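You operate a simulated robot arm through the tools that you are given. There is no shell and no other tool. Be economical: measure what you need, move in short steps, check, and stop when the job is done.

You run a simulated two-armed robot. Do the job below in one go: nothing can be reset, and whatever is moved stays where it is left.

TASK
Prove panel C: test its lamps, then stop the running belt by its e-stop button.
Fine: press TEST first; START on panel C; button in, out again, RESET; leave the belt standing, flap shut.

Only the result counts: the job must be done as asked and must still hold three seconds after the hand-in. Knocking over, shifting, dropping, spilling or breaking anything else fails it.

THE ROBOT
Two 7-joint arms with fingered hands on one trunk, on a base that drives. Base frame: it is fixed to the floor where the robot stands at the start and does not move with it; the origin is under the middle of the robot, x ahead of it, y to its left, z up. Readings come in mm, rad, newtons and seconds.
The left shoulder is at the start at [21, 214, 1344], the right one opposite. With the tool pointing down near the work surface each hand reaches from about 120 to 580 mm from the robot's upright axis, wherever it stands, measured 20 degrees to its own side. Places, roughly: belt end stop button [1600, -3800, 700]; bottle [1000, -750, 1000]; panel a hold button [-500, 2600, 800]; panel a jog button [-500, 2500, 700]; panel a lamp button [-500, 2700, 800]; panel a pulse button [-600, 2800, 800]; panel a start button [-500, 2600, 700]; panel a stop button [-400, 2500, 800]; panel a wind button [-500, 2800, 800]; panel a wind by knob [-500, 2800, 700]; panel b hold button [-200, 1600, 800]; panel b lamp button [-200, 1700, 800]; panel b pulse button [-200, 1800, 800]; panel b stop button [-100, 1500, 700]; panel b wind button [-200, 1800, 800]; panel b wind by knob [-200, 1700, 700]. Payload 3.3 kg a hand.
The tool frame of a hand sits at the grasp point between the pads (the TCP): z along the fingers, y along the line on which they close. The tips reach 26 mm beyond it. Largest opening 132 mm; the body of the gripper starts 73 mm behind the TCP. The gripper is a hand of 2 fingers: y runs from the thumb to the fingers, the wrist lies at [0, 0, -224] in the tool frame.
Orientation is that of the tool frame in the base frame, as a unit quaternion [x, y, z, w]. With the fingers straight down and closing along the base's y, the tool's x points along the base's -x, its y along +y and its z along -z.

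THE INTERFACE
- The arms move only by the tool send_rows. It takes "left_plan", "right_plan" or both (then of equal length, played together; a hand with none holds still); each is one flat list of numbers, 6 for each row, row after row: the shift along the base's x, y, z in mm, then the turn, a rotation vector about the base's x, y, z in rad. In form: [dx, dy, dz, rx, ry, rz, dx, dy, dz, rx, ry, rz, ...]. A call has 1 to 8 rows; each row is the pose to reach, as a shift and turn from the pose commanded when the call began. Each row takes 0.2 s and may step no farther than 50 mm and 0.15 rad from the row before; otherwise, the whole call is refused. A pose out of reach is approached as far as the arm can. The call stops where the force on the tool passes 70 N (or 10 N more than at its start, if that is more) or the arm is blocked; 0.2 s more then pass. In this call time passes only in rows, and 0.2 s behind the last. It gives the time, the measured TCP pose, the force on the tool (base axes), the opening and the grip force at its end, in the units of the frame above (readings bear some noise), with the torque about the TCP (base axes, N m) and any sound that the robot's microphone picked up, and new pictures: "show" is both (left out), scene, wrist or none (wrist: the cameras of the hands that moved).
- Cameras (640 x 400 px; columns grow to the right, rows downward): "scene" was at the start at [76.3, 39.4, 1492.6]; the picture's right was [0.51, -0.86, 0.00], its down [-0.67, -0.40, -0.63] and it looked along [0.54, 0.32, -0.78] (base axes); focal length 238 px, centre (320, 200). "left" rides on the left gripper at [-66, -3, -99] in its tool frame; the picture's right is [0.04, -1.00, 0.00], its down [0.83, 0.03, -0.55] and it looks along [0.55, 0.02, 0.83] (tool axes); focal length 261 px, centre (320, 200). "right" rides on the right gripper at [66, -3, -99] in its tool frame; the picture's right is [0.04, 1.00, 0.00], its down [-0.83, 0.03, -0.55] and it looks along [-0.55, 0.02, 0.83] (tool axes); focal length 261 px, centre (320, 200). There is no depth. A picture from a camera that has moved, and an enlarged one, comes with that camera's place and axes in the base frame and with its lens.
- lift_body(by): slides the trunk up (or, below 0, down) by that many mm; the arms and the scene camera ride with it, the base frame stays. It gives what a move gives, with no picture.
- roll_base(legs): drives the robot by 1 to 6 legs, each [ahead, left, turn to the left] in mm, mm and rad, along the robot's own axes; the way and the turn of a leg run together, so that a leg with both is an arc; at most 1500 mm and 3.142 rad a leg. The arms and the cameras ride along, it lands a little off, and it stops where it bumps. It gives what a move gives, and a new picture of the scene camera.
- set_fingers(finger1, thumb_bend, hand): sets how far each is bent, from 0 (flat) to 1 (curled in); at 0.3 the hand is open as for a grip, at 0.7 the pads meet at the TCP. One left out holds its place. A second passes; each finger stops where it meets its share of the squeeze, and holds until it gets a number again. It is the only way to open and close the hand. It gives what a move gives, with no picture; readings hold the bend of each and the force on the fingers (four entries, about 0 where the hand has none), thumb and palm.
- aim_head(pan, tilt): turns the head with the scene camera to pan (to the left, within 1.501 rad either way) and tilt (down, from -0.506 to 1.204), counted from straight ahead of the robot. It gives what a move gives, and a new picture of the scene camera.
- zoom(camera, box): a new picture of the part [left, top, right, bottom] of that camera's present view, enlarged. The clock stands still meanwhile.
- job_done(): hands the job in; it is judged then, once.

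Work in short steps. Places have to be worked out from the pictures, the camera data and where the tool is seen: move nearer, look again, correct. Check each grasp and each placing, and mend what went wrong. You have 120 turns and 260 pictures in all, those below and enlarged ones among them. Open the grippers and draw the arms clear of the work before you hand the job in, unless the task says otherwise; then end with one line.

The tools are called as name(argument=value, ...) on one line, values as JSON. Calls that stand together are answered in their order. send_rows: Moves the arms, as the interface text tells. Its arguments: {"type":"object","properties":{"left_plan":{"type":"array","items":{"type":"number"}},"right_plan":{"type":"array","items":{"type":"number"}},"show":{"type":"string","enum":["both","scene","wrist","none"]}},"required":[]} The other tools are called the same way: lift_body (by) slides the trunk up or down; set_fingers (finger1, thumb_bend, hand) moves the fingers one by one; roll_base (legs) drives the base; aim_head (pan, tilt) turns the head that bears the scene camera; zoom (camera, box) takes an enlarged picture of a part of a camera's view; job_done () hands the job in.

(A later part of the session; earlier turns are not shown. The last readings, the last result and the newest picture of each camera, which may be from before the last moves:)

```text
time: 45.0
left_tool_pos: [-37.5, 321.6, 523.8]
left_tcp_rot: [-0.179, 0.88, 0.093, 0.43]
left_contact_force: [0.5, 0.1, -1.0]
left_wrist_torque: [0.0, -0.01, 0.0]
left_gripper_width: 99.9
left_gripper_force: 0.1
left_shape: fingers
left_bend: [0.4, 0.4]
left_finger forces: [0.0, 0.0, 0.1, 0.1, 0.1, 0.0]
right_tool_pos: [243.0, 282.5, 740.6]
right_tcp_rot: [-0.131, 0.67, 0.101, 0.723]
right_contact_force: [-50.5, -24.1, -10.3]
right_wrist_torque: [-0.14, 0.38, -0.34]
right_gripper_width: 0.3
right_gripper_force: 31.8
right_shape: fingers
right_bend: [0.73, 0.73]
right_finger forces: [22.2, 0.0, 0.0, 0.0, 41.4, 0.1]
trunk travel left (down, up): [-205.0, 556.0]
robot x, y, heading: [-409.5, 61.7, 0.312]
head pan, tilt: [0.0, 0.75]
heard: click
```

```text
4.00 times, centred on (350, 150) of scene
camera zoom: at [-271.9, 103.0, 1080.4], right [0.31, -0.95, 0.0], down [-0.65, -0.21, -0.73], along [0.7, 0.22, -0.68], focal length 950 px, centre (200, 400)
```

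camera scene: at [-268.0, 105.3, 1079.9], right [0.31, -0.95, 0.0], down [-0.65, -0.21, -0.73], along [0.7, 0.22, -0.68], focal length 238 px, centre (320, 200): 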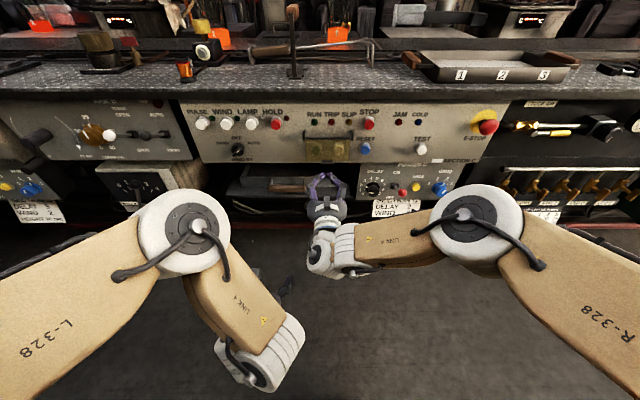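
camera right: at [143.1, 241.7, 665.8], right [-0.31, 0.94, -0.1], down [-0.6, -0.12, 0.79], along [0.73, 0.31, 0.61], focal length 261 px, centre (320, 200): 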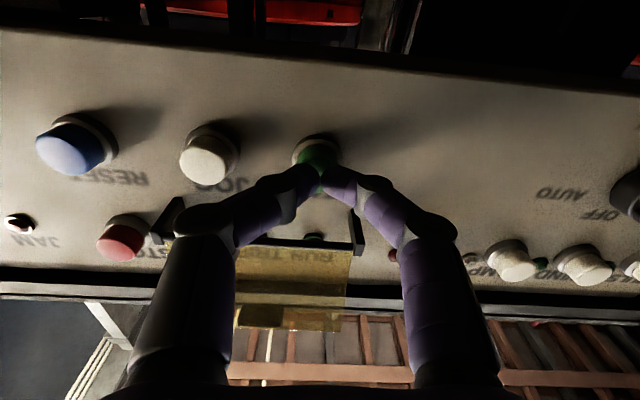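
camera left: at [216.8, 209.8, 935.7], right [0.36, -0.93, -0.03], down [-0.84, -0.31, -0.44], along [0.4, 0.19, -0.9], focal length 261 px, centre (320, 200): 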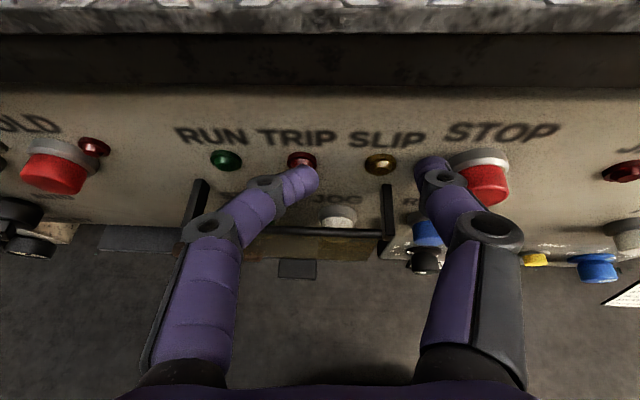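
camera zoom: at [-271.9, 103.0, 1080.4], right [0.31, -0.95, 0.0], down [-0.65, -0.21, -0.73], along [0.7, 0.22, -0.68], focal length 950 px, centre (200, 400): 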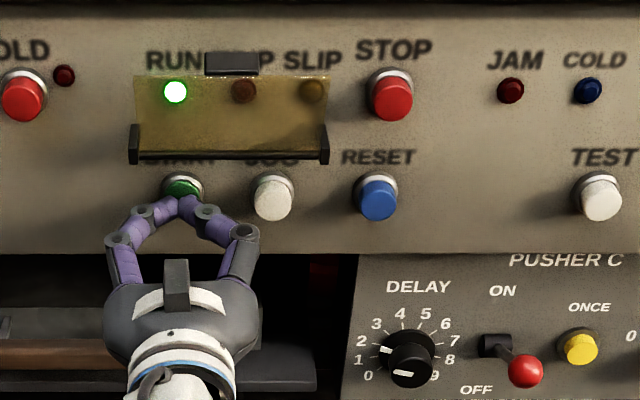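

Click and RUN is lit: belt running. I retract, then drive 200 mm to the right toward the e-stop.

send_rows(right_plan=[-40, -13, 0, 0, 0, 0, -75, -24, 0, 0, 0, 0, -105, -34, 0, 0, 0, 0], show="none")

roll_base(legs=[[0, -200, 0]])

set_fingers(hand="right", finger1=0.7, thumb_bend=0.7)

zoom(camera="right", box=[0, 0, 640, 400])

```text
time: 45.8
left_tool_pos: [-35.6, 323.5, 522.9]
left_tcp_rot: [-0.178, 0.881, 0.092, 0.428]
left_contact_force: [-0.7, -0.5, -0.3]
left_wrist_torque: [0.0, -0.02, -0.01]
left_gripper_width: 99.7
left_gripper_force: 0.1
left_shape: fingers
left_bend: [0.4, 0.4]
left_finger forces: [0.0, 0.1, 0.1, 0.0, 0.1, 0.0]
right_tool_pos: [143.9, 248.4, 741.8]
right_tcp_rot: [-0.129, 0.671, 0.098, 0.724]
right_contact_force: [-0.9, -1.0, 0.1]
right_wrist_torque: [0.05, 0.01, -0.02]
right_gripper_width: 1.6
right_gripper_force: 0.0
right_shape: fingers
right_bend: [0.7, 0.7]
right_finger forces: [0.1, 0.1, 0.0, 0.0, 0.0, 0.1]
trunk travel left (down, up): [-205.0, 556.0]
robot x, y, heading: [-410.1, 58.6, 0.313]
head pan, tilt: [0.0, 0.75]
```

```text
time: 47.3
left_tool_pos: [23.3, 139.8, 521.0]
left_tcp_rot: [-0.18, 0.881, 0.093, 0.427]
left_contact_force: [-0.3, -0.2, 0.0]
left_wrist_torque: [-0.02, 0.04, 0.0]
left_gripper_width: 100.0
left_gripper_force: 0.0
left_shape: fingers
left_bend: [0.4, 0.4]
left_finger forces: [0.0, 0.0, 0.0, 0.0, 0.0, 0.0]
right_tool_pos: [202.9, 67.2, 741.6]
right_tcp_rot: [-0.13, 0.67, 0.099, 0.724]
right_contact_force: [0.5, -0.6, 0.9]
right_wrist_torque: [0.03, -0.01, 0.0]
right_gripper_width: 1.4
right_gripper_force: 0.0
right_shape: fingers
right_bend: [0.7, 0.7]
right_finger forces: [0.1, 0.0, 0.0, 0.0, 0.0, 0.0]
trunk travel left (down, up): [-205.0, 556.0]
robot x, y, heading: [-353.9, -126.4, 0.31]
head pan, tilt: [0.0, 0.75]
camera scene: at [-209.2, -78.6, 1080.0], right [0.31, -0.95, 0.0], down [-0.65, -0.21, -0.73], along [0.7, 0.23, -0.68], focal length 238 px, centre (320, 200)
```

scene: 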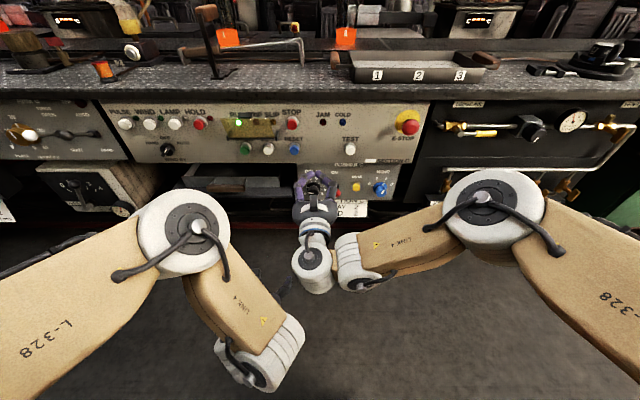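

```text
time: 48.3
left_tool_pos: [23.3, 140.7, 522.3]
left_tcp_rot: [-0.181, 0.881, 0.094, 0.428]
left_contact_force: [-0.4, -0.9, -0.6]
left_wrist_torque: [0.02, -0.02, -0.01]
left_gripper_width: 99.9
left_gripper_force: 0.0
left_shape: fingers
left_bend: [0.4, 0.4]
left_finger forces: [0.1, 0.0, 0.0, 0.0, 0.0, 0.0]
right_tool_pos: [203.5, 68.1, 740.7]
right_tcp_rot: [-0.13, 0.67, 0.099, 0.724]
right_contact_force: [0.7, 0.8, 0.5]
right_wrist_torque: [0.03, 0.01, -0.01]
right_gripper_width: 1.7
right_gripper_force: 0.0
right_shape: fingers
right_bend: [0.7, 0.7]
right_finger forces: [0.0, 0.0, 0.1, 0.0, 0.1, 0.0]
trunk travel left (down, up): [-205.0, 556.0]
robot x, y, heading: [-352.0, -122.0, 0.311]
head pan, tilt: [0.0, 0.75]
```

```text
1.00 times, centred on (320, 200) of right (not enlarged: the box is as wide or as high as the picture)
camera zoom: at [115.5, 30.9, 670.0], right [-0.32, 0.94, -0.1], down [-0.6, -0.12, 0.79], along [0.73, 0.31, 0.6], focal length 261 px, centre (320, 200)
```

zoom: 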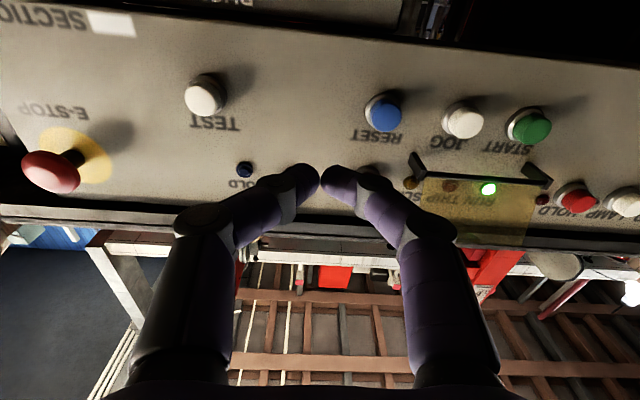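

E-stop head confirmed at f≈325, l≈−235, z≈815. I move the right fingertips in front of it.

send_rows(right_plan=[12, -37.6, 12, 0, 0, 0, 24, -75, 24, 0, 0, 0, 36, -113, 36, 0, 0, 0, 48.5, -150, 48, 0, 0, 0, 60.7, -188, 60, 0, 0, 0, 72.8, -225.6, 73, 0, 0, 0], show="both")

```text
time: 49.7
left_tool_pos: [22.1, 139.9, 523.3]
left_tcp_rot: [-0.18, 0.881, 0.093, 0.428]
left_contact_force: [-0.4, -0.1, -0.1]
left_wrist_torque: [0.02, 0.0, -0.02]
left_gripper_width: 100.0
left_gripper_force: 0.0
left_shape: fingers
left_bend: [0.4, 0.4]
left_finger forces: [0.1, 0.0, 0.0, 0.0, 0.0, 0.0]
right_tool_pos: [274.7, -158.2, 814.5]
right_tcp_rot: [-0.132, 0.67, 0.101, 0.723]
right_contact_force: [-0.1, -0.9, -0.3]
right_wrist_torque: [-0.02, -0.01, 0.02]
right_gripper_width: 1.3
right_gripper_force: 0.1
right_shape: fingers
right_bend: [0.7, 0.7]
right_finger forces: [0.1, 0.1, 0.0, 0.0, 0.0, 0.0]
trunk travel left (down, up): [-205.0, 556.0]
robot x, y, heading: [-356.8, -122.2, 0.315]
head pan, tilt: [0.0, 0.75]
camera scene: at [-209.1, -78.6, 1080.0], right [0.31, -0.95, 0.0], down [-0.65, -0.21, -0.73], along [0.7, 0.23, -0.68], focal length 238 px, centre (320, 200)
camera right: at [187.5, -195.3, 742.3], right [-0.32, 0.94, -0.1], down [-0.6, -0.12, 0.79], along [0.73, 0.31, 0.6], focal length 261 px, centre (320, 200)
```

scene: 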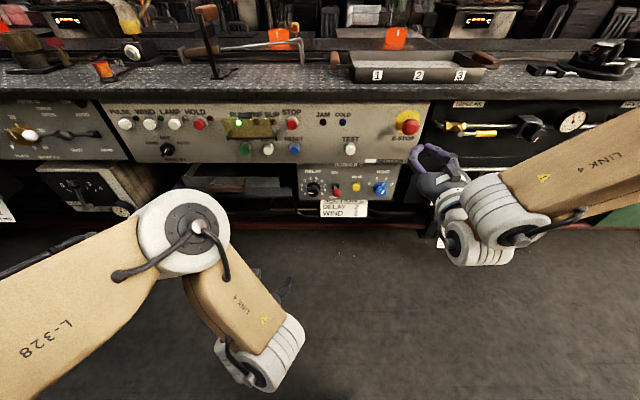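
right: 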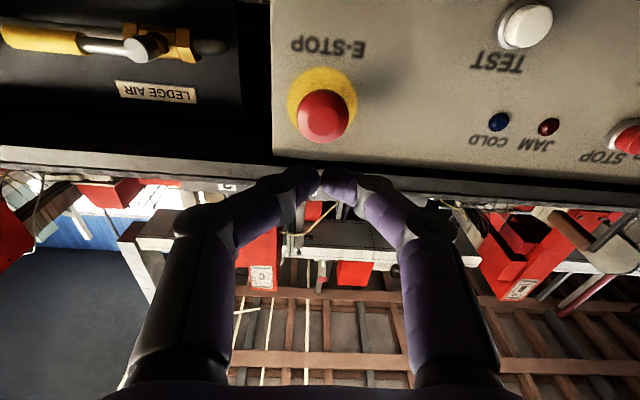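

Aligned within a few mm. I approach to ~8 mm short of the mushroom head.

send_rows(right_plan=[22, 8, -1, 0, 0, 0, 44, 16, -2, 0, 0, 0, 66, 24, -3, 0, 0, 0], show="wrist")

zoom(camera="scene", box=[340, 80, 500, 180])

```text
time: 50.5
left_tool_pos: [24.0, 139.3, 521.7]
left_tcp_rot: [-0.18, 0.881, 0.093, 0.428]
left_contact_force: [0.0, -0.4, 0.0]
left_wrist_torque: [-0.01, 0.0, 0.01]
left_gripper_width: 99.9
left_gripper_force: 0.1
left_shape: fingers
left_bend: [0.4, 0.4]
left_finger forces: [0.1, 0.0, 0.0, 0.0, 0.0, 0.1]
right_tool_pos: [296.7, -150.7, 811.5]
right_tcp_rot: [-0.132, 0.67, 0.1, 0.724]
right_contact_force: [-0.5, -0.5, 0.8]
right_wrist_torque: [-0.05, 0.02, -0.02]
right_gripper_width: 1.6
right_gripper_force: 0.1
right_shape: fingers
right_bend: [0.7, 0.7]
right_finger forces: [0.0, 0.0, 0.0, 0.1, 0.0, 0.0]
right hand out of reach, approached as far as the arm can: row 2, 3
trunk travel left (down, up): [-205.0, 556.0]
robot x, y, heading: [-352.8, -125.1, 0.314]
head pan, tilt: [0.0, 0.75]
camera right: at [210.0, -187.4, 742.0], right [-0.32, 0.94, -0.1], down [-0.6, -0.12, 0.79], along [0.73, 0.31, 0.61], focal length 261 px, centre (320, 200)
```

right: 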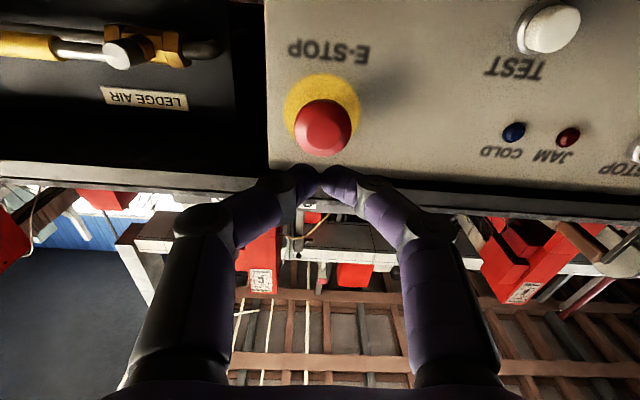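

```text
4.00 times, centred on (420, 130) of scene
camera zoom: at [-209.2, -78.8, 1080.0], right [0.31, -0.95, 0.0], down [-0.65, -0.21, -0.73], along [0.7, 0.23, -0.68], focal length 950 px, centre (-80, 480)
```

zoom: 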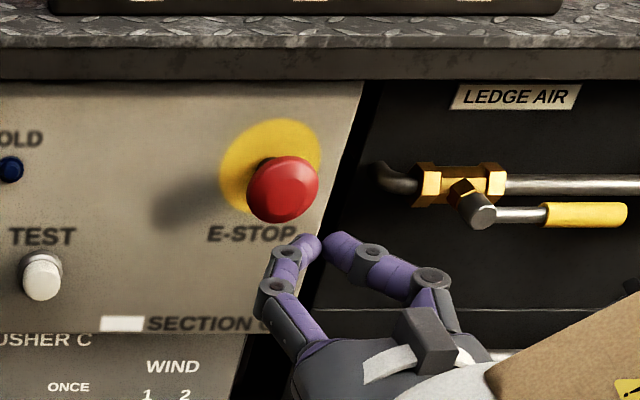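

The arm is at full stretch. I pull the hand back 40 mm and drive the base 80 mm forward.

send_rows(right_plan=[-19, -6, 0, 0, 0, 0, -38, -12, 0, 0, 0, 0], show="none")

roll_base(legs=[[80, 0, 0]])

zoom(camera="right", box=[0, 0, 640, 400])

```text
time: 51.1
left_tool_pos: [23.1, 139.6, 521.0]
left_tcp_rot: [-0.18, 0.881, 0.094, 0.428]
left_contact_force: [-0.6, -0.3, 1.0]
left_wrist_torque: [-0.01, 0.01, 0.0]
left_gripper_width: 99.8
left_gripper_force: 0.0
left_shape: fingers
left_bend: [0.4, 0.4]
left_finger forces: [0.1, 0.0, 0.1, 0.0, 0.0, 0.1]
right_tool_pos: [256.6, -163.8, 811.9]
right_tcp_rot: [-0.131, 0.67, 0.1, 0.724]
right_contact_force: [-0.2, 0.0, -0.7]
right_wrist_torque: [-0.03, 0.0, 0.0]
right_gripper_width: 1.5
right_gripper_force: 0.2
right_shape: fingers
right_bend: [0.7, 0.7]
right_finger forces: [0.0, 0.1, 0.1, 0.0, 0.0, 0.2]
trunk travel left (down, up): [-205.0, 556.0]
robot x, y, heading: [-353.7, -126.4, 0.313]
head pan, tilt: [0.0, 0.75]
```

```text
time: 52.2
left_tool_pos: [99.0, 164.4, 520.4]
left_tcp_rot: [-0.179, 0.881, 0.093, 0.428]
left_contact_force: [-0.2, 0.2, 0.1]
left_wrist_torque: [-0.01, 0.0, 0.02]
left_gripper_width: 99.9
left_gripper_force: 0.0
left_shape: fingers
left_bend: [0.4, 0.4]
left_finger forces: [0.0, 0.0, 0.0, 0.0, 0.0, 0.1]
right_tool_pos: [334.3, -139.1, 813.0]
right_tcp_rot: [-0.13, 0.67, 0.099, 0.724]
right_contact_force: [-0.4, 1.0, 0.5]
right_wrist_torque: [0.04, 0.03, 0.01]
right_gripper_width: 1.5
right_gripper_force: 0.1
right_shape: fingers
right_bend: [0.7, 0.7]
right_finger forces: [0.1, 0.1, 0.0, 0.0, 0.0, 0.1]
trunk travel left (down, up): [-205.0, 556.0]
robot x, y, heading: [-278.0, -102.6, 0.31]
head pan, tilt: [0.0, 0.75]
camera scene: at [-133.2, -54.5, 1080.0], right [0.31, -0.95, 0.0], down [-0.65, -0.21, -0.73], along [0.7, 0.22, -0.68], focal length 238 px, centre (320, 200)
```

scene: 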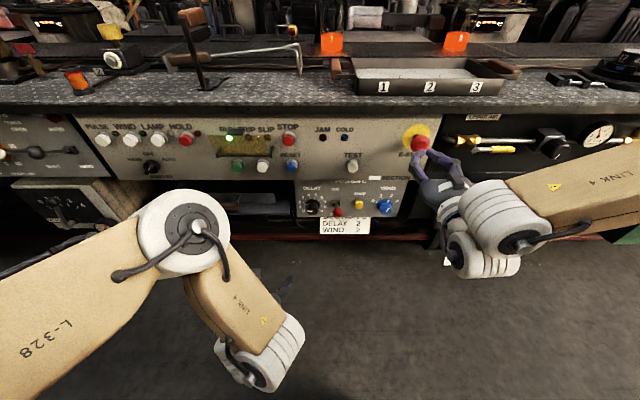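

```text
1.00 times, centred on (320, 200) of right (not enlarged: the box is as wide or as high as the picture)
camera zoom: at [245.8, -175.6, 740.5], right [-0.32, 0.94, -0.1], down [-0.6, -0.12, 0.79], along [0.73, 0.31, 0.6], focal length 261 px, centre (320, 200)
```

zoom: 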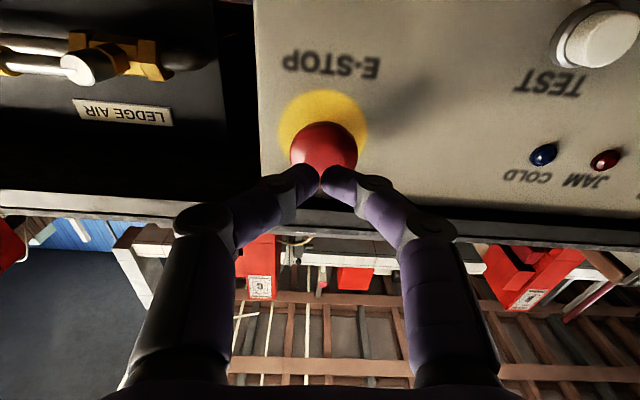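

Tips at f≈302, centred. I press the e-stop in small rows.

send_rows(right_plan=[4.5, 3, -1, 0, 0, 0, 10, 5, -2, 0, 0, 0, 15, 6.5, -2, 0, 0, 0, 19, 8, -2, 0, 0, 0, 22, 9, -2, 0, 0, 0, 25, 10, -2, 0, 0, 0], show="none")

zoom(camera="scene", box=[200, 80, 460, 240])

zoom(camera="right", box=[220, 60, 420, 260])

```text
time: 53.6
left_tool_pos: [97.3, 163.1, 524.1]
left_tcp_rot: [-0.18, 0.88, 0.094, 0.429]
left_contact_force: [0.2, 0.3, -0.3]
left_wrist_torque: [-0.02, 0.03, 0.0]
left_gripper_width: 99.8
left_gripper_force: 0.0
left_shape: fingers
left_bend: [0.4, 0.4]
left_finger forces: [0.0, 0.0, 0.0, 0.1, 0.0, 0.0]
right_tool_pos: [354.2, -131.4, 809.9]
right_tcp_rot: [-0.131, 0.671, 0.1, 0.723]
right_contact_force: [-36.9, -16.1, -2.4]
right_wrist_torque: [-0.05, 0.19, -0.25]
right_gripper_width: 1.4
right_gripper_force: 20.4
right_shape: fingers
right_bend: [0.71, 0.71]
right_finger forces: [12.9, 0.0, 0.1, 0.1, 27.4, 0.0]
trunk travel left (down, up): [-205.0, 556.0]
robot x, y, heading: [-277.8, -98.7, 0.308]
head pan, tilt: [0.0, 0.75]
heard: click
```

```text
2.46 times, centred on (330, 160) of scene
camera zoom: at [-136.6, -56.3, 1080.5], right [0.31, -0.95, 0.0], down [-0.65, -0.21, -0.73], along [0.7, 0.23, -0.68], focal length 585 px, centre (295, 298)
```

zoom: 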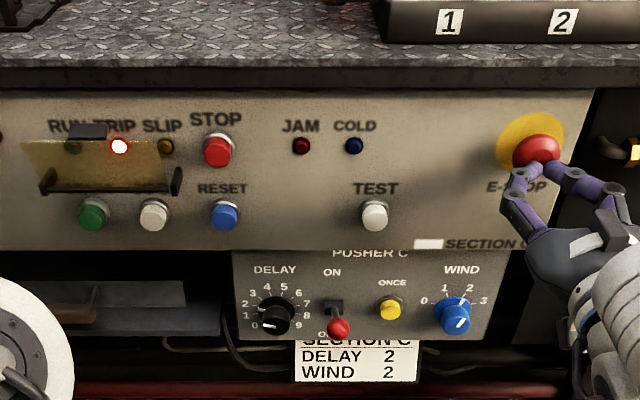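

```text
2.00 times, centred on (320, 160) of right
camera zoom: at [267.2, -167.6, 739.4], right [-0.32, 0.94, -0.1], down [-0.6, -0.12, 0.79], along [0.73, 0.31, 0.6], focal length 521 px, centre (320, 280)
```

zoom: 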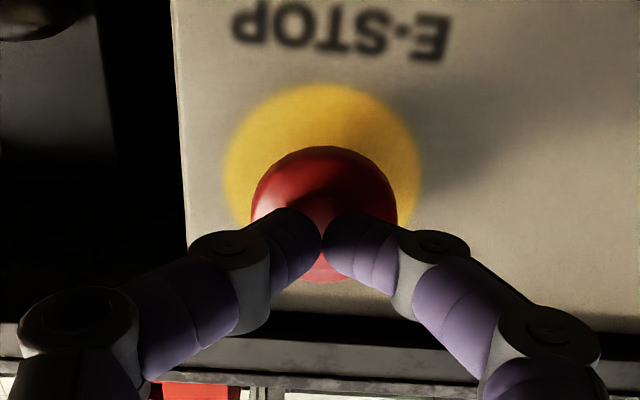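

E-stop latched: click, RUN off, TRIP lit. I retract, open the fingers to ~65 mm for gripping the head.

send_rows(right_plan=[-25, -8, 0, 0, 0, 0, -50, -16, 0, 0, 0, 0, -70, -22.5, 0, 0, 0, 0], show="none")

set_fingers(hand="right", finger1=0.5, thumb_bend=0.5)

zoom(camera="right", box=[160, 50, 480, 250])

```text
time: 54.4
left_tool_pos: [99.4, 164.4, 521.9]
left_tcp_rot: [-0.179, 0.881, 0.094, 0.428]
left_contact_force: [-0.2, 0.8, -0.8]
left_wrist_torque: [-0.01, -0.04, 0.01]
left_gripper_width: 100.0
left_gripper_force: 0.0
left_shape: fingers
left_bend: [0.4, 0.4]
left_finger forces: [0.1, 0.0, 0.1, 0.0, 0.1, 0.0]
right_tool_pos: [285.4, -152.7, 810.1]
right_tcp_rot: [-0.131, 0.67, 0.099, 0.724]
right_contact_force: [0.0, 0.7, -0.2]
right_wrist_torque: [0.0, -0.01, 0.0]
right_gripper_width: 1.6
right_gripper_force: 0.1
right_shape: fingers
right_bend: [0.7, 0.7]
right_finger forces: [0.0, 0.1, 0.1, 0.0, 0.0, 0.0]
trunk travel left (down, up): [-205.0, 556.0]
robot x, y, heading: [-277.8, -100.2, 0.311]
head pan, tilt: [0.0, 0.75]
```

```text
time: 55.4
left_tool_pos: [99.9, 164.2, 521.8]
left_tcp_rot: [-0.179, 0.881, 0.093, 0.429]
left_contact_force: [-0.9, 0.1, -0.5]
left_wrist_torque: [-0.02, 0.02, 0.0]
left_gripper_width: 99.7
left_gripper_force: 0.1
left_shape: fingers
left_bend: [0.4, 0.4]
left_finger forces: [0.0, 0.0, 0.1, 0.0, 0.0, 0.0]
right_tool_pos: [286.7, -153.9, 809.9]
right_tcp_rot: [-0.13, 0.67, 0.099, 0.724]
right_contact_force: [-0.2, -0.1, 0.1]
right_wrist_torque: [0.01, 0.02, 0.03]
right_gripper_width: 65.5
right_gripper_force: 0.0
right_shape: fingers
right_bend: [0.5, 0.5]
right_finger forces: [0.0, 0.1, 0.0, 0.0, 0.0, 0.0]
trunk travel left (down, up): [-205.0, 556.0]
robot x, y, heading: [-275.6, -104.8, 0.309]
head pan, tilt: [0.0, 0.75]
```

```text
2.00 times, centred on (320, 150) of right
camera zoom: at [198.8, -188.7, 738.9], right [-0.32, 0.94, -0.1], down [-0.6, -0.12, 0.79], along [0.73, 0.31, 0.61], focal length 521 px, centre (320, 300)
```

zoom: 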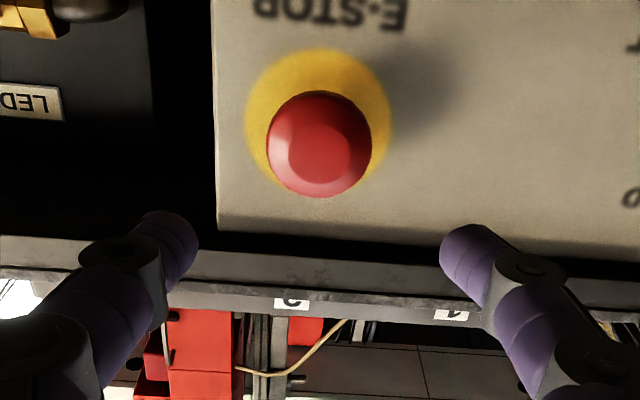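

Well centred. I advance 96 mm so the pads straddle the head.

send_rows(right_plan=[24, 8, 0, 0, 0, 0, 48, 16, 0, 0, 0, 0, 70, 23, 0, 0, 0, 0, 82, 26.5, 0, 0, 0, 0, 91, 29.5, 0, 0, 0, 0], show="wrist")

zoom(camera="scene", box=[360, 100, 480, 175])

```text
time: 56.6
left_tool_pos: [99.2, 164.2, 522.4]
left_tcp_rot: [-0.179, 0.881, 0.093, 0.428]
left_contact_force: [-0.1, -0.2, -0.2]
left_wrist_torque: [-0.01, 0.0, 0.05]
left_gripper_width: 99.9
left_gripper_force: 0.0
left_shape: fingers
left_bend: [0.4, 0.4]
left_finger forces: [0.1, 0.0, 0.0, 0.1, 0.0, 0.1]
right_tool_pos: [373.5, -123.6, 810.2]
right_tcp_rot: [-0.131, 0.67, 0.1, 0.724]
right_contact_force: [0.9, -0.9, 0.6]
right_wrist_torque: [0.01, 0.02, 0.03]
right_gripper_width: 66.1
right_gripper_force: 0.0
right_shape: fingers
right_bend: [0.5, 0.5]
right_finger forces: [0.1, 0.0, 0.1, 0.1, 0.0, 0.0]
right hand out of reach, approached as far as the arm can: row 5
trunk travel left (down, up): [-205.0, 556.0]
robot x, y, heading: [-276.8, -100.7, 0.314]
head pan, tilt: [0.0, 0.75]
camera right: at [285.1, -160.5, 738.6], right [-0.31, 0.94, -0.1], down [-0.6, -0.12, 0.79], along [0.73, 0.31, 0.61], focal length 261 px, centre (320, 200)
```

right: 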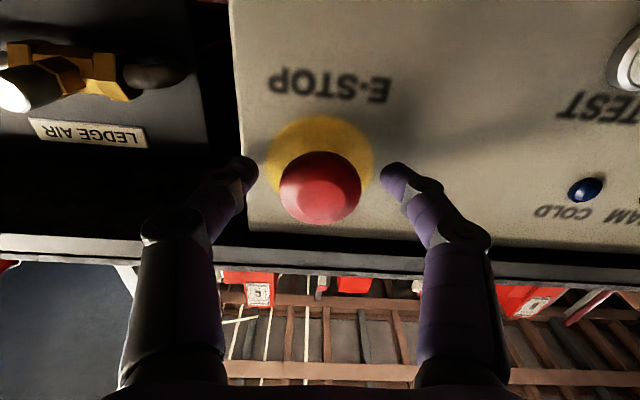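

```text
5.33 times, centred on (420, 138) of scene
camera zoom: at [-133.2, -54.4, 1080.0], right [0.31, -0.95, 0.0], down [-0.65, -0.21, -0.73], along [0.7, 0.22, -0.68], focal length 1267 px, centre (-213, 533)
```

zoom: 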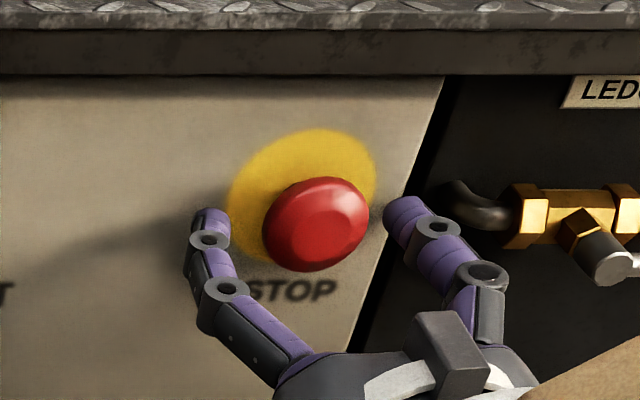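

Fingers straddle the head. I close on it.

set_fingers(hand="right", finger1=0.68, thumb_bend=0.68)

zoom(camera="scene", box=[360, 100, 480, 175])

zoom(camera="right", box=[220, 100, 420, 260])

```text
time: 57.6
left_tool_pos: [99.0, 163.9, 522.7]
left_tcp_rot: [-0.179, 0.881, 0.093, 0.428]
left_contact_force: [-0.2, 0.3, 1.0]
left_wrist_torque: [0.0, -0.01, -0.02]
left_gripper_width: 99.8
left_gripper_force: 0.0
left_shape: fingers
left_bend: [0.4, 0.4]
left_finger forces: [0.1, 0.1, 0.0, 0.1, 0.0, 0.0]
right_tool_pos: [372.6, -124.6, 808.5]
right_tcp_rot: [-0.13, 0.671, 0.099, 0.724]
right_contact_force: [4.8, -3.0, 0.9]
right_wrist_torque: [0.04, -0.01, -0.09]
right_gripper_width: 36.0
right_gripper_force: 9.1
right_shape: fingers
right_bend: [0.59, 0.63]
right_finger forces: [6.5, 0.1, 0.0, 0.1, 10.6, 0.1]
trunk travel left (down, up): [-205.0, 556.0]
robot x, y, heading: [-274.0, -98.1, 0.312]
head pan, tilt: [0.0, 0.75]
```

```text
5.33 times, centred on (420, 138) of scene
camera zoom: at [-132.8, -54.7, 1079.9], right [0.31, -0.95, 0.0], down [-0.65, -0.21, -0.73], along [0.7, 0.22, -0.68], focal length 1267 px, centre (-213, 533)
```

zoom: 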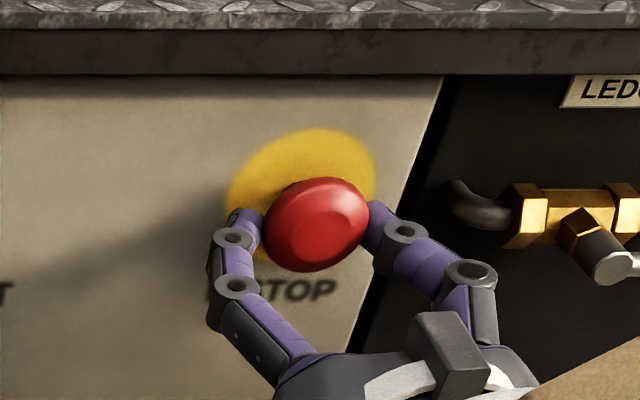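

```text
2.50 times, centred on (320, 180) of right
camera zoom: at [285.2, -160.9, 738.2], right [-0.31, 0.94, -0.1], down [-0.6, -0.12, 0.79], along [0.74, 0.31, 0.6], focal length 652 px, centre (320, 250)
```

zoom: 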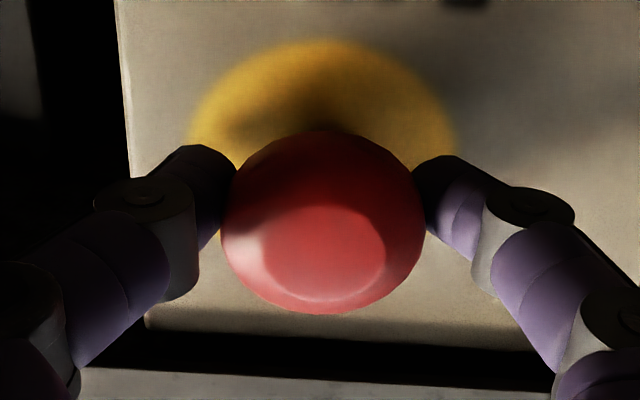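

Gripped at 36 mm, tips slightly behind the rim. I squeeze more and pull straight out.

set_fingers(hand="right", finger1=0.85, thumb_bend=0.85)

send_rows(right_plan=[-3, -1, 0, 0, 0, 0, -6, -2, 0, 0, 0, 0, -9, -3, 0, 0, 0, 0, -12, -4, 0, 0, 0, 0, -15, -5, 0, 0, 0, 0], show="none")

zoom(camera="scene", box=[360, 100, 480, 175])

```text
time: 58.6
left_tool_pos: [100.4, 163.9, 522.0]
left_tcp_rot: [-0.179, 0.881, 0.094, 0.428]
left_contact_force: [-0.4, -0.7, -0.4]
left_wrist_torque: [0.01, -0.01, -0.02]
left_gripper_width: 99.9
left_gripper_force: 0.0
left_shape: fingers
left_bend: [0.4, 0.4]
left_finger forces: [0.1, 0.1, 0.0, 0.0, 0.0, 0.1]
right_tool_pos: [373.6, -125.4, 808.0]
right_tcp_rot: [-0.129, 0.671, 0.099, 0.723]
right_contact_force: [14.8, -8.0, -1.3]
right_wrist_torque: [0.04, 0.06, -0.32]
right_gripper_width: 26.2
right_gripper_force: 23.4
right_shape: fingers
right_bend: [0.72, 0.55]
right_finger forces: [19.8, 0.0, 0.0, 0.0, 26.5, 0.0]
trunk travel left (down, up): [-205.0, 556.0]
robot x, y, heading: [-277.4, -99.9, 0.316]
head pan, tilt: [0.0, 0.75]
heard: click
```

```text
time: 59.6
left_tool_pos: [101.5, 165.9, 519.1]
left_tcp_rot: [-0.181, 0.882, 0.094, 0.425]
left_contact_force: [-0.5, 0.3, -1.0]
left_wrist_torque: [0.02, 0.01, 0.02]
left_gripper_width: 100.0
left_gripper_force: 0.1
left_shape: fingers
left_bend: [0.4, 0.4]
left_finger forces: [0.0, 0.1, 0.1, 0.0, 0.0, 0.0]
right_tool_pos: [368.1, -129.8, 808.6]
right_tcp_rot: [-0.128, 0.671, 0.097, 0.724]
right_contact_force: [52.2, 13.4, -9.8]
right_wrist_torque: [-0.02, 0.26, -0.31]
right_gripper_width: 31.4
right_gripper_force: 30.1
right_shape: fingers
right_bend: [0.66, 0.63]
right_finger forces: [30.3, 0.0, 0.0, 0.1, 30.1, 0.1]
trunk travel left (down, up): [-205.0, 556.0]
robot x, y, heading: [-277.7, -100.2, 0.317]
head pan, tilt: [0.0, 0.75]
stopped in row 5 (right hand): the force on the tool passed its limit at 72 N (the readings are from after the stop); the commanded pose is now the measured one
```

```text
5.33 times, centred on (420, 138) of scene
camera zoom: at [-126.6, -52.5, 1078.9], right [0.31, -0.95, 0.0], down [-0.65, -0.21, -0.73], along [0.69, 0.22, -0.69], focal length 1267 px, centre (-213, 533)
```

zoom: 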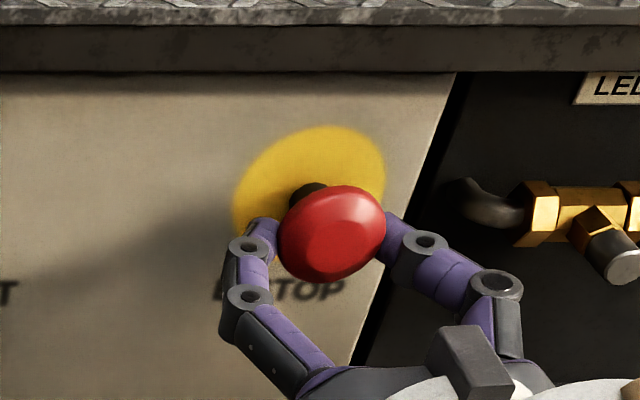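

A click came with the squeeze, and the stem is visible again: the button is out. I release and back off.

set_fingers(hand="right", finger1=0.45, thumb_bend=0.45)

send_rows(right_plan=[-25, -8, 0, 0, 0, 0, -50, -16, 0, 0, 0, 0, -75, -24, 0, 0, 0, 0, -100, -32, 0, 0, 0, 0], show="none")

zoom(camera="scene", box=[200, 80, 460, 240])

zoom(camera="right", box=[160, 50, 480, 250])

```text
time: 60.6
left_tool_pos: [100.4, 166.1, 523.0]
left_tcp_rot: [-0.18, 0.881, 0.093, 0.427]
left_contact_force: [0.4, 0.5, 0.9]
left_wrist_torque: [0.0, 0.02, -0.02]
left_gripper_width: 99.7
left_gripper_force: 0.0
left_shape: fingers
left_bend: [0.4, 0.4]
left_finger forces: [0.0, 0.0, 0.1, 0.0, 0.1, 0.1]
right_tool_pos: [361.5, -128.3, 811.8]
right_tcp_rot: [-0.128, 0.669, 0.098, 0.726]
right_contact_force: [-1.0, -0.1, -0.4]
right_wrist_torque: [0.0, -0.01, -0.02]
right_gripper_width: 82.9
right_gripper_force: 0.1
right_shape: fingers
right_bend: [0.45, 0.45]
right_finger forces: [0.1, 0.0, 0.0, 0.1, 0.0, 0.0]
trunk travel left (down, up): [-205.0, 556.0]
robot x, y, heading: [-275.8, -98.6, 0.312]
head pan, tilt: [0.0, 0.75]
```

```text
time: 61.6
left_tool_pos: [99.4, 164.3, 522.5]
left_tcp_rot: [-0.18, 0.881, 0.094, 0.428]
left_contact_force: [-0.2, -0.4, 0.1]
left_wrist_torque: [-0.02, -0.03, 0.0]
left_gripper_width: 100.0
left_gripper_force: 0.0
left_shape: fingers
left_bend: [0.4, 0.4]
left_finger forces: [0.0, 0.0, 0.1, 0.0, 0.0, 0.0]
right_tool_pos: [263.3, -161.4, 813.4]
right_tcp_rot: [-0.128, 0.668, 0.098, 0.726]
right_contact_force: [0.6, 0.0, -0.2]
right_wrist_torque: [-0.01, 0.04, -0.03]
right_gripper_width: 82.9
right_gripper_force: 0.0
right_shape: fingers
right_bend: [0.45, 0.45]
right_finger forces: [0.0, 0.0, 0.0, 0.0, 0.1, 0.0]
trunk travel left (down, up): [-205.0, 556.0]
robot x, y, heading: [-274.7, -99.1, 0.314]
head pan, tilt: [0.0, 0.75]
```

```text
2.46 times, centred on (330, 160) of scene
camera zoom: at [-132.8, -54.1, 1080.0], right [0.31, -0.95, 0.0], down [-0.65, -0.21, -0.73], along [0.7, 0.23, -0.68], focal length 585 px, centre (295, 298)
```

zoom: 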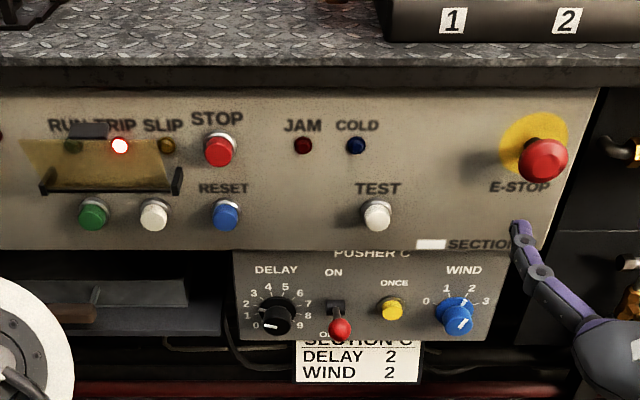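

```text
2.00 times, centred on (320, 150) of right
camera zoom: at [176.0, -196.7, 741.4], right [-0.31, 0.95, -0.1], down [-0.61, -0.12, 0.79], along [0.73, 0.3, 0.61], focal length 521 px, centre (320, 300)
```

zoom: 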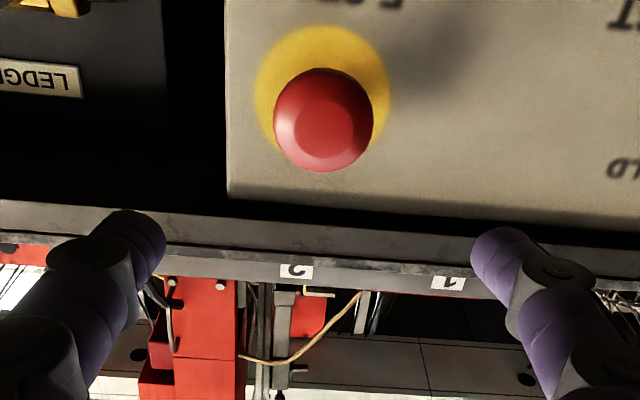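

E-stop is out; TRIP still lit awaiting RESET. I close the fingers and drive back and left to the earlier stance.

set_fingers(hand="right", finger1=0.7, thumb_bend=0.7)

roll_base(legs=[[-80, 0, 0], [0, 190, 0]])

```text
time: 62.6
left_tool_pos: [98.7, 164.5, 521.8]
left_tcp_rot: [-0.179, 0.881, 0.093, 0.427]
left_contact_force: [-0.1, -0.3, 0.8]
left_wrist_torque: [0.03, -0.04, 0.0]
left_gripper_width: 99.6
left_gripper_force: 0.0
left_shape: fingers
left_bend: [0.4, 0.4]
left_finger forces: [0.0, 0.0, 0.0, 0.0, 0.0, 0.1]
right_tool_pos: [262.9, -160.1, 812.3]
right_tcp_rot: [-0.129, 0.668, 0.098, 0.727]
right_contact_force: [0.2, 0.2, 0.2]
right_wrist_torque: [-0.02, 0.0, 0.0]
right_gripper_width: 2.1
right_gripper_force: 0.1
right_shape: fingers
right_bend: [0.7, 0.7]
right_finger forces: [0.1, 0.0, 0.0, 0.1, 0.0, 0.1]
trunk travel left (down, up): [-205.0, 556.0]
robot x, y, heading: [-278.0, -100.2, 0.317]
head pan, tilt: [0.0, 0.75]
```

```text
time: 64.8
left_tool_pos: [-35.8, 328.5, 523.0]
left_tcp_rot: [-0.183, 0.881, 0.095, 0.427]
left_contact_force: [-0.8, 0.8, 0.3]
left_wrist_torque: [0.0, -0.02, 0.0]
left_gripper_width: 100.1
left_gripper_force: 0.1
left_shape: fingers
left_bend: [0.4, 0.4]
left_finger forces: [0.0, 0.1, 0.0, 0.0, 0.1, 0.0]
right_tool_pos: [130.2, 5.1, 813.2]
right_tcp_rot: [-0.131, 0.668, 0.101, 0.726]
right_contact_force: [0.5, 0.5, 0.4]
right_wrist_torque: [0.01, 0.02, 0.02]
right_gripper_width: 2.0
right_gripper_force: 0.0
right_shape: fingers
right_bend: [0.7, 0.7]
right_finger forces: [0.0, 0.0, 0.2, 0.0, 0.1, 0.1]
trunk travel left (down, up): [-205.0, 556.0]
robot x, y, heading: [-411.9, 63.5, 0.324]
head pan, tilt: [0.0, 0.75]
camera scene: at [-267.8, 107.4, 1080.0], right [0.32, -0.95, 0.0], down [-0.65, -0.21, -0.73], along [0.69, 0.23, -0.68], focal length 238 px, centre (320, 200)
```

scene: 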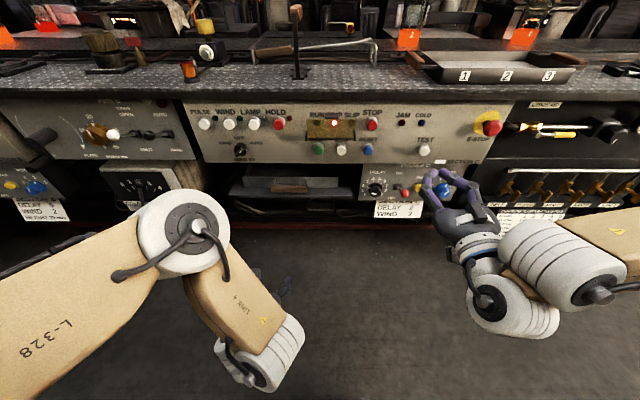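

I bring the right fingertips in front of RESET (f≈337, l≈60, z≈741).

send_rows(right_plan=[13, 18.5, -10.5, 0, 0, 0, 26, 37, -21, 0, 0, 0, 39, 55, -31, 0, 0, 0, 52, 74, -42, 0, 0, 0, 64, 92, -52, 0, 0, 0, 77, 110, -63, 0, 0, 0, 90, 129, -73, 0, 0, 0], show="wrist")

zoom(camera="scene", box=[290, 90, 450, 190])

```text
time: 66.4
left_tool_pos: [-37.1, 328.0, 521.7]
left_tcp_rot: [-0.183, 0.88, 0.095, 0.428]
left_contact_force: [-0.2, 0.0, -0.3]
left_wrist_torque: [0.0, 0.0, -0.01]
left_gripper_width: 100.1
left_gripper_force: 0.0
left_shape: fingers
left_bend: [0.4, 0.4]
left_finger forces: [0.0, 0.1, 0.1, 0.1, 0.0, 0.1]
right_tool_pos: [220.0, 134.2, 739.9]
right_tcp_rot: [-0.131, 0.668, 0.101, 0.726]
right_contact_force: [0.1, 0.3, 0.4]
right_wrist_torque: [0.0, -0.01, 0.02]
right_gripper_width: 2.2
right_gripper_force: 0.0
right_shape: fingers
right_bend: [0.7, 0.7]
right_finger forces: [0.0, 0.0, 0.1, 0.1, 0.0, 0.0]
trunk travel left (down, up): [-205.0, 556.0]
robot x, y, heading: [-412.4, 58.3, 0.317]
head pan, tilt: [0.0, 0.75]
camera right: at [133.2, 97.8, 668.8], right [-0.32, 0.94, -0.1], down [-0.6, -0.12, 0.79], along [0.73, 0.31, 0.61], focal length 261 px, centre (320, 200)
```

right: 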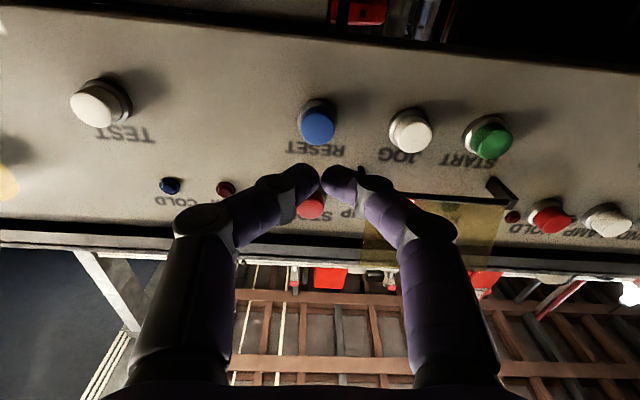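

```text
4.00 times, centred on (370, 140) of scene
camera zoom: at [-267.7, 107.4, 1080.0], right [0.32, -0.95, 0.0], down [-0.65, -0.21, -0.73], along [0.69, 0.23, -0.68], focal length 950 px, centre (120, 440)
```

zoom: 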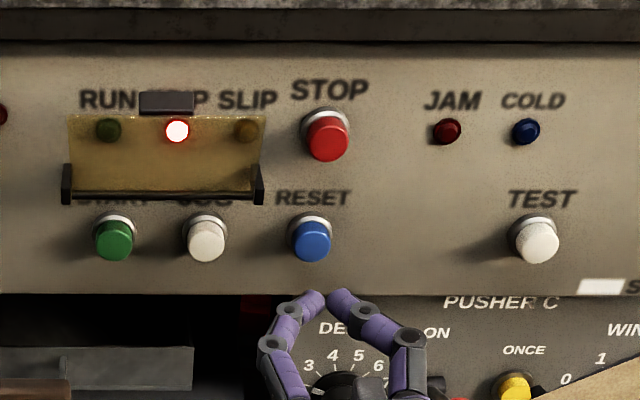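

Aligned with RESET. I approach and press.

send_rows(right_plan=[25, 8, 0, 0, 0, 0, 48, 15.5, 0, 0, 0, 0, 54, 17.5, 1, 0, 0, 0, 58, 19, 1, 0, 0, 0, 62, 20, 1, 0, 0, 0, 65, 21, 1, 0, 0, 0, 68, 22, 1, 0, 0, 0], show="none")

zoom(camera="scene", box=[290, 90, 450, 190])

```text
time: 68.0
left_tool_pos: [-39.2, 327.2, 524.2]
left_tcp_rot: [-0.183, 0.879, 0.095, 0.43]
left_contact_force: [1.2, -0.3, -0.5]
left_wrist_torque: [-0.01, -0.02, 0.0]
left_gripper_width: 100.0
left_gripper_force: 0.1
left_shape: fingers
left_bend: [0.4, 0.4]
left_finger forces: [0.0, 0.0, 0.1, 0.0, 0.1, 0.0]
right_tool_pos: [284.6, 155.4, 741.2]
right_tcp_rot: [-0.132, 0.668, 0.102, 0.726]
right_contact_force: [-49.7, -21.0, -0.2]
right_wrist_torque: [-0.09, 0.17, -0.26]
right_gripper_width: 1.4
right_gripper_force: 27.6
right_shape: fingers
right_bend: [0.72, 0.71]
right_finger forces: [19.4, 0.0, 0.1, 0.0, 35.2, 0.0]
right hand out of reach, approached as far as the arm can: row 2
trunk travel left (down, up): [-205.0, 556.0]
robot x, y, heading: [-414.4, 59.6, 0.315]
head pan, tilt: [0.0, 0.75]
heard: click
```

```text
4.00 times, centred on (370, 140) of scene
camera zoom: at [-272.2, 105.5, 1080.6], right [0.31, -0.95, 0.0], down [-0.64, -0.21, -0.73], along [0.7, 0.23, -0.68], focal length 950 px, centre (120, 440)
```

zoom: 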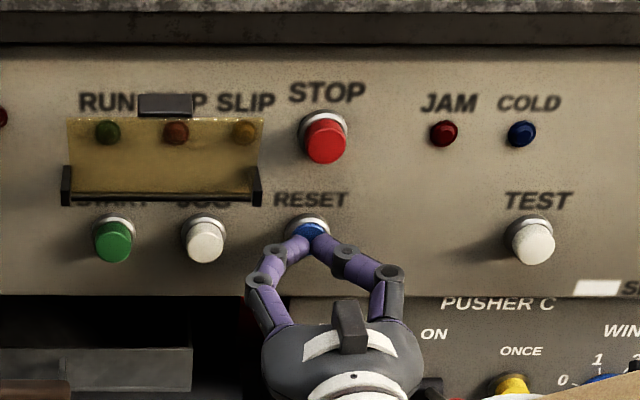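

RESET clicked, TRIP out, RUN off. I retract, raise the hand to flap-top height and open finger1 flat, keeping the thumb curled as a hook for pulling the flap shut from its right edge.

send_rows(right_plan=[-30, -10, 0, 0, 0, 0, -60, -20, 0, 0, 0, 0, -90, -29, 20, 0, 0, 0, -114, -37, 50, 0, 0, 0, -114, -37, 80, 0, 0, 0, -114, -37, 104, 0, 0, 0], show="none")

set_fingers(hand="right", finger1=0.0, thumb_bend=0.72)

roll_base(legs=[[-100, 0, 0], [0, 0, 0.45], [0, -314, 0]])

zoom(camera="right", box=[0, 0, 640, 400])

```text
time: 69.4
left_tool_pos: [-37.3, 328.9, 522.8]
left_tcp_rot: [-0.184, 0.88, 0.095, 0.427]
left_contact_force: [-0.1, 1.8, 0.0]
left_wrist_torque: [0.0, 0.01, -0.04]
left_gripper_width: 100.0
left_gripper_force: 0.1
left_shape: fingers
left_bend: [0.4, 0.4]
left_finger forces: [0.1, 0.0, 0.1, 0.1, 0.0, 0.0]
right_tool_pos: [198.6, 134.5, 844.1]
right_tcp_rot: [-0.132, 0.677, 0.101, 0.717]
right_contact_force: [0.2, 0.7, -0.3]
right_wrist_torque: [0.03, -0.04, -0.04]
right_gripper_width: 1.6
right_gripper_force: 0.1
right_shape: fingers
right_bend: [0.7, 0.7]
right_finger forces: [0.1, 0.0, 0.0, 0.0, 0.0, 0.1]
right hand out of reach, approached as far as the arm can: row 3, 4, 5, 6
trunk travel left (down, up): [-205.0, 556.0]
robot x, y, heading: [-409.2, 60.3, 0.317]
head pan, tilt: [0.0, 0.75]
```

```text
time: 70.4
left_tool_pos: [-36.6, 327.8, 522.3]
left_tcp_rot: [-0.183, 0.881, 0.095, 0.427]
left_contact_force: [-0.2, 0.6, 0.6]
left_wrist_torque: [-0.01, -0.03, 0.01]
left_gripper_width: 99.9
left_gripper_force: 0.0
left_shape: fingers
left_bend: [0.4, 0.4]
left_finger forces: [0.0, 0.0, 0.0, 0.0, 0.1, 0.0]
right_tool_pos: [198.9, 133.8, 844.2]
right_tcp_rot: [-0.132, 0.676, 0.1, 0.718]
right_contact_force: [0.6, 0.3, 0.4]
right_wrist_torque: [-0.01, 0.0, 0.01]
right_gripper_width: 94.6
right_gripper_force: 0.1
right_shape: fingers
right_bend: [0.0, 0.72]
right_finger forces: [0.1, 0.0, 0.1, 0.1, 0.1, 0.0]
trunk travel left (down, up): [-205.0, 556.0]
robot x, y, heading: [-410.8, 58.9, 0.317]
head pan, tilt: [0.0, 0.75]
```

```text
time: 74.6
left_tool_pos: [-71.7, 214.6, 521.5]
left_tcp_rot: [-0.382, 0.814, 0.191, 0.394]
left_contact_force: [0.4, 0.4, -0.7]
left_wrist_torque: [-0.02, 0.0, -0.01]
left_gripper_width: 99.8
left_gripper_force: 0.1
left_shape: fingers
left_bend: [0.4, 0.4]
left_finger forces: [0.0, 0.1, 0.0, 0.0, 0.0, 0.0]
right_tool_pos: [227.2, 146.0, 843.0]
right_tcp_rot: [-0.285, 0.627, 0.263, 0.675]
right_contact_force: [-0.8, 0.2, -0.3]
right_wrist_torque: [0.01, 0.03, 0.0]
right_gripper_width: 94.5
right_gripper_force: 0.1
right_shape: fingers
right_bend: [0.0, 0.72]
right_finger forces: [0.1, 0.0, 0.0, 0.0, 0.0, 0.0]
trunk travel left (down, up): [-205.0, 556.0]
robot x, y, heading: [-286.0, -191.8, 0.784]
head pan, tilt: [0.0, 0.75]
camera scene: at [-178.4, -87.0, 1080.0], right [0.71, -0.71, 0.0], down [-0.48, -0.48, -0.73], along [0.52, 0.52, -0.68], focal length 238 px, centre (320, 200)
```

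scene: 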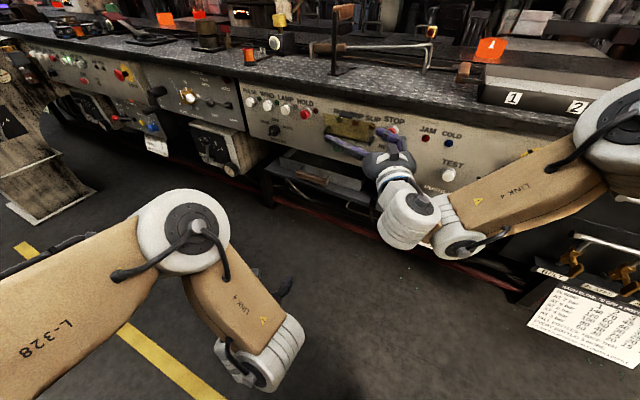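

```text
1.00 times, centred on (320, 200) of right (not enlarged: the box is as wide or as high as the picture)
camera zoom: at [163.6, 73.8, 773.8], right [-0.71, 0.7, -0.09], down [-0.47, -0.37, 0.8], along [0.53, 0.61, 0.59], focal length 261 px, centre (320, 200)
```

zoom: 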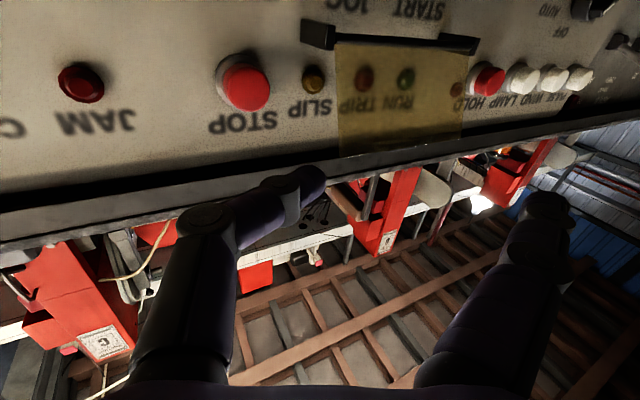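

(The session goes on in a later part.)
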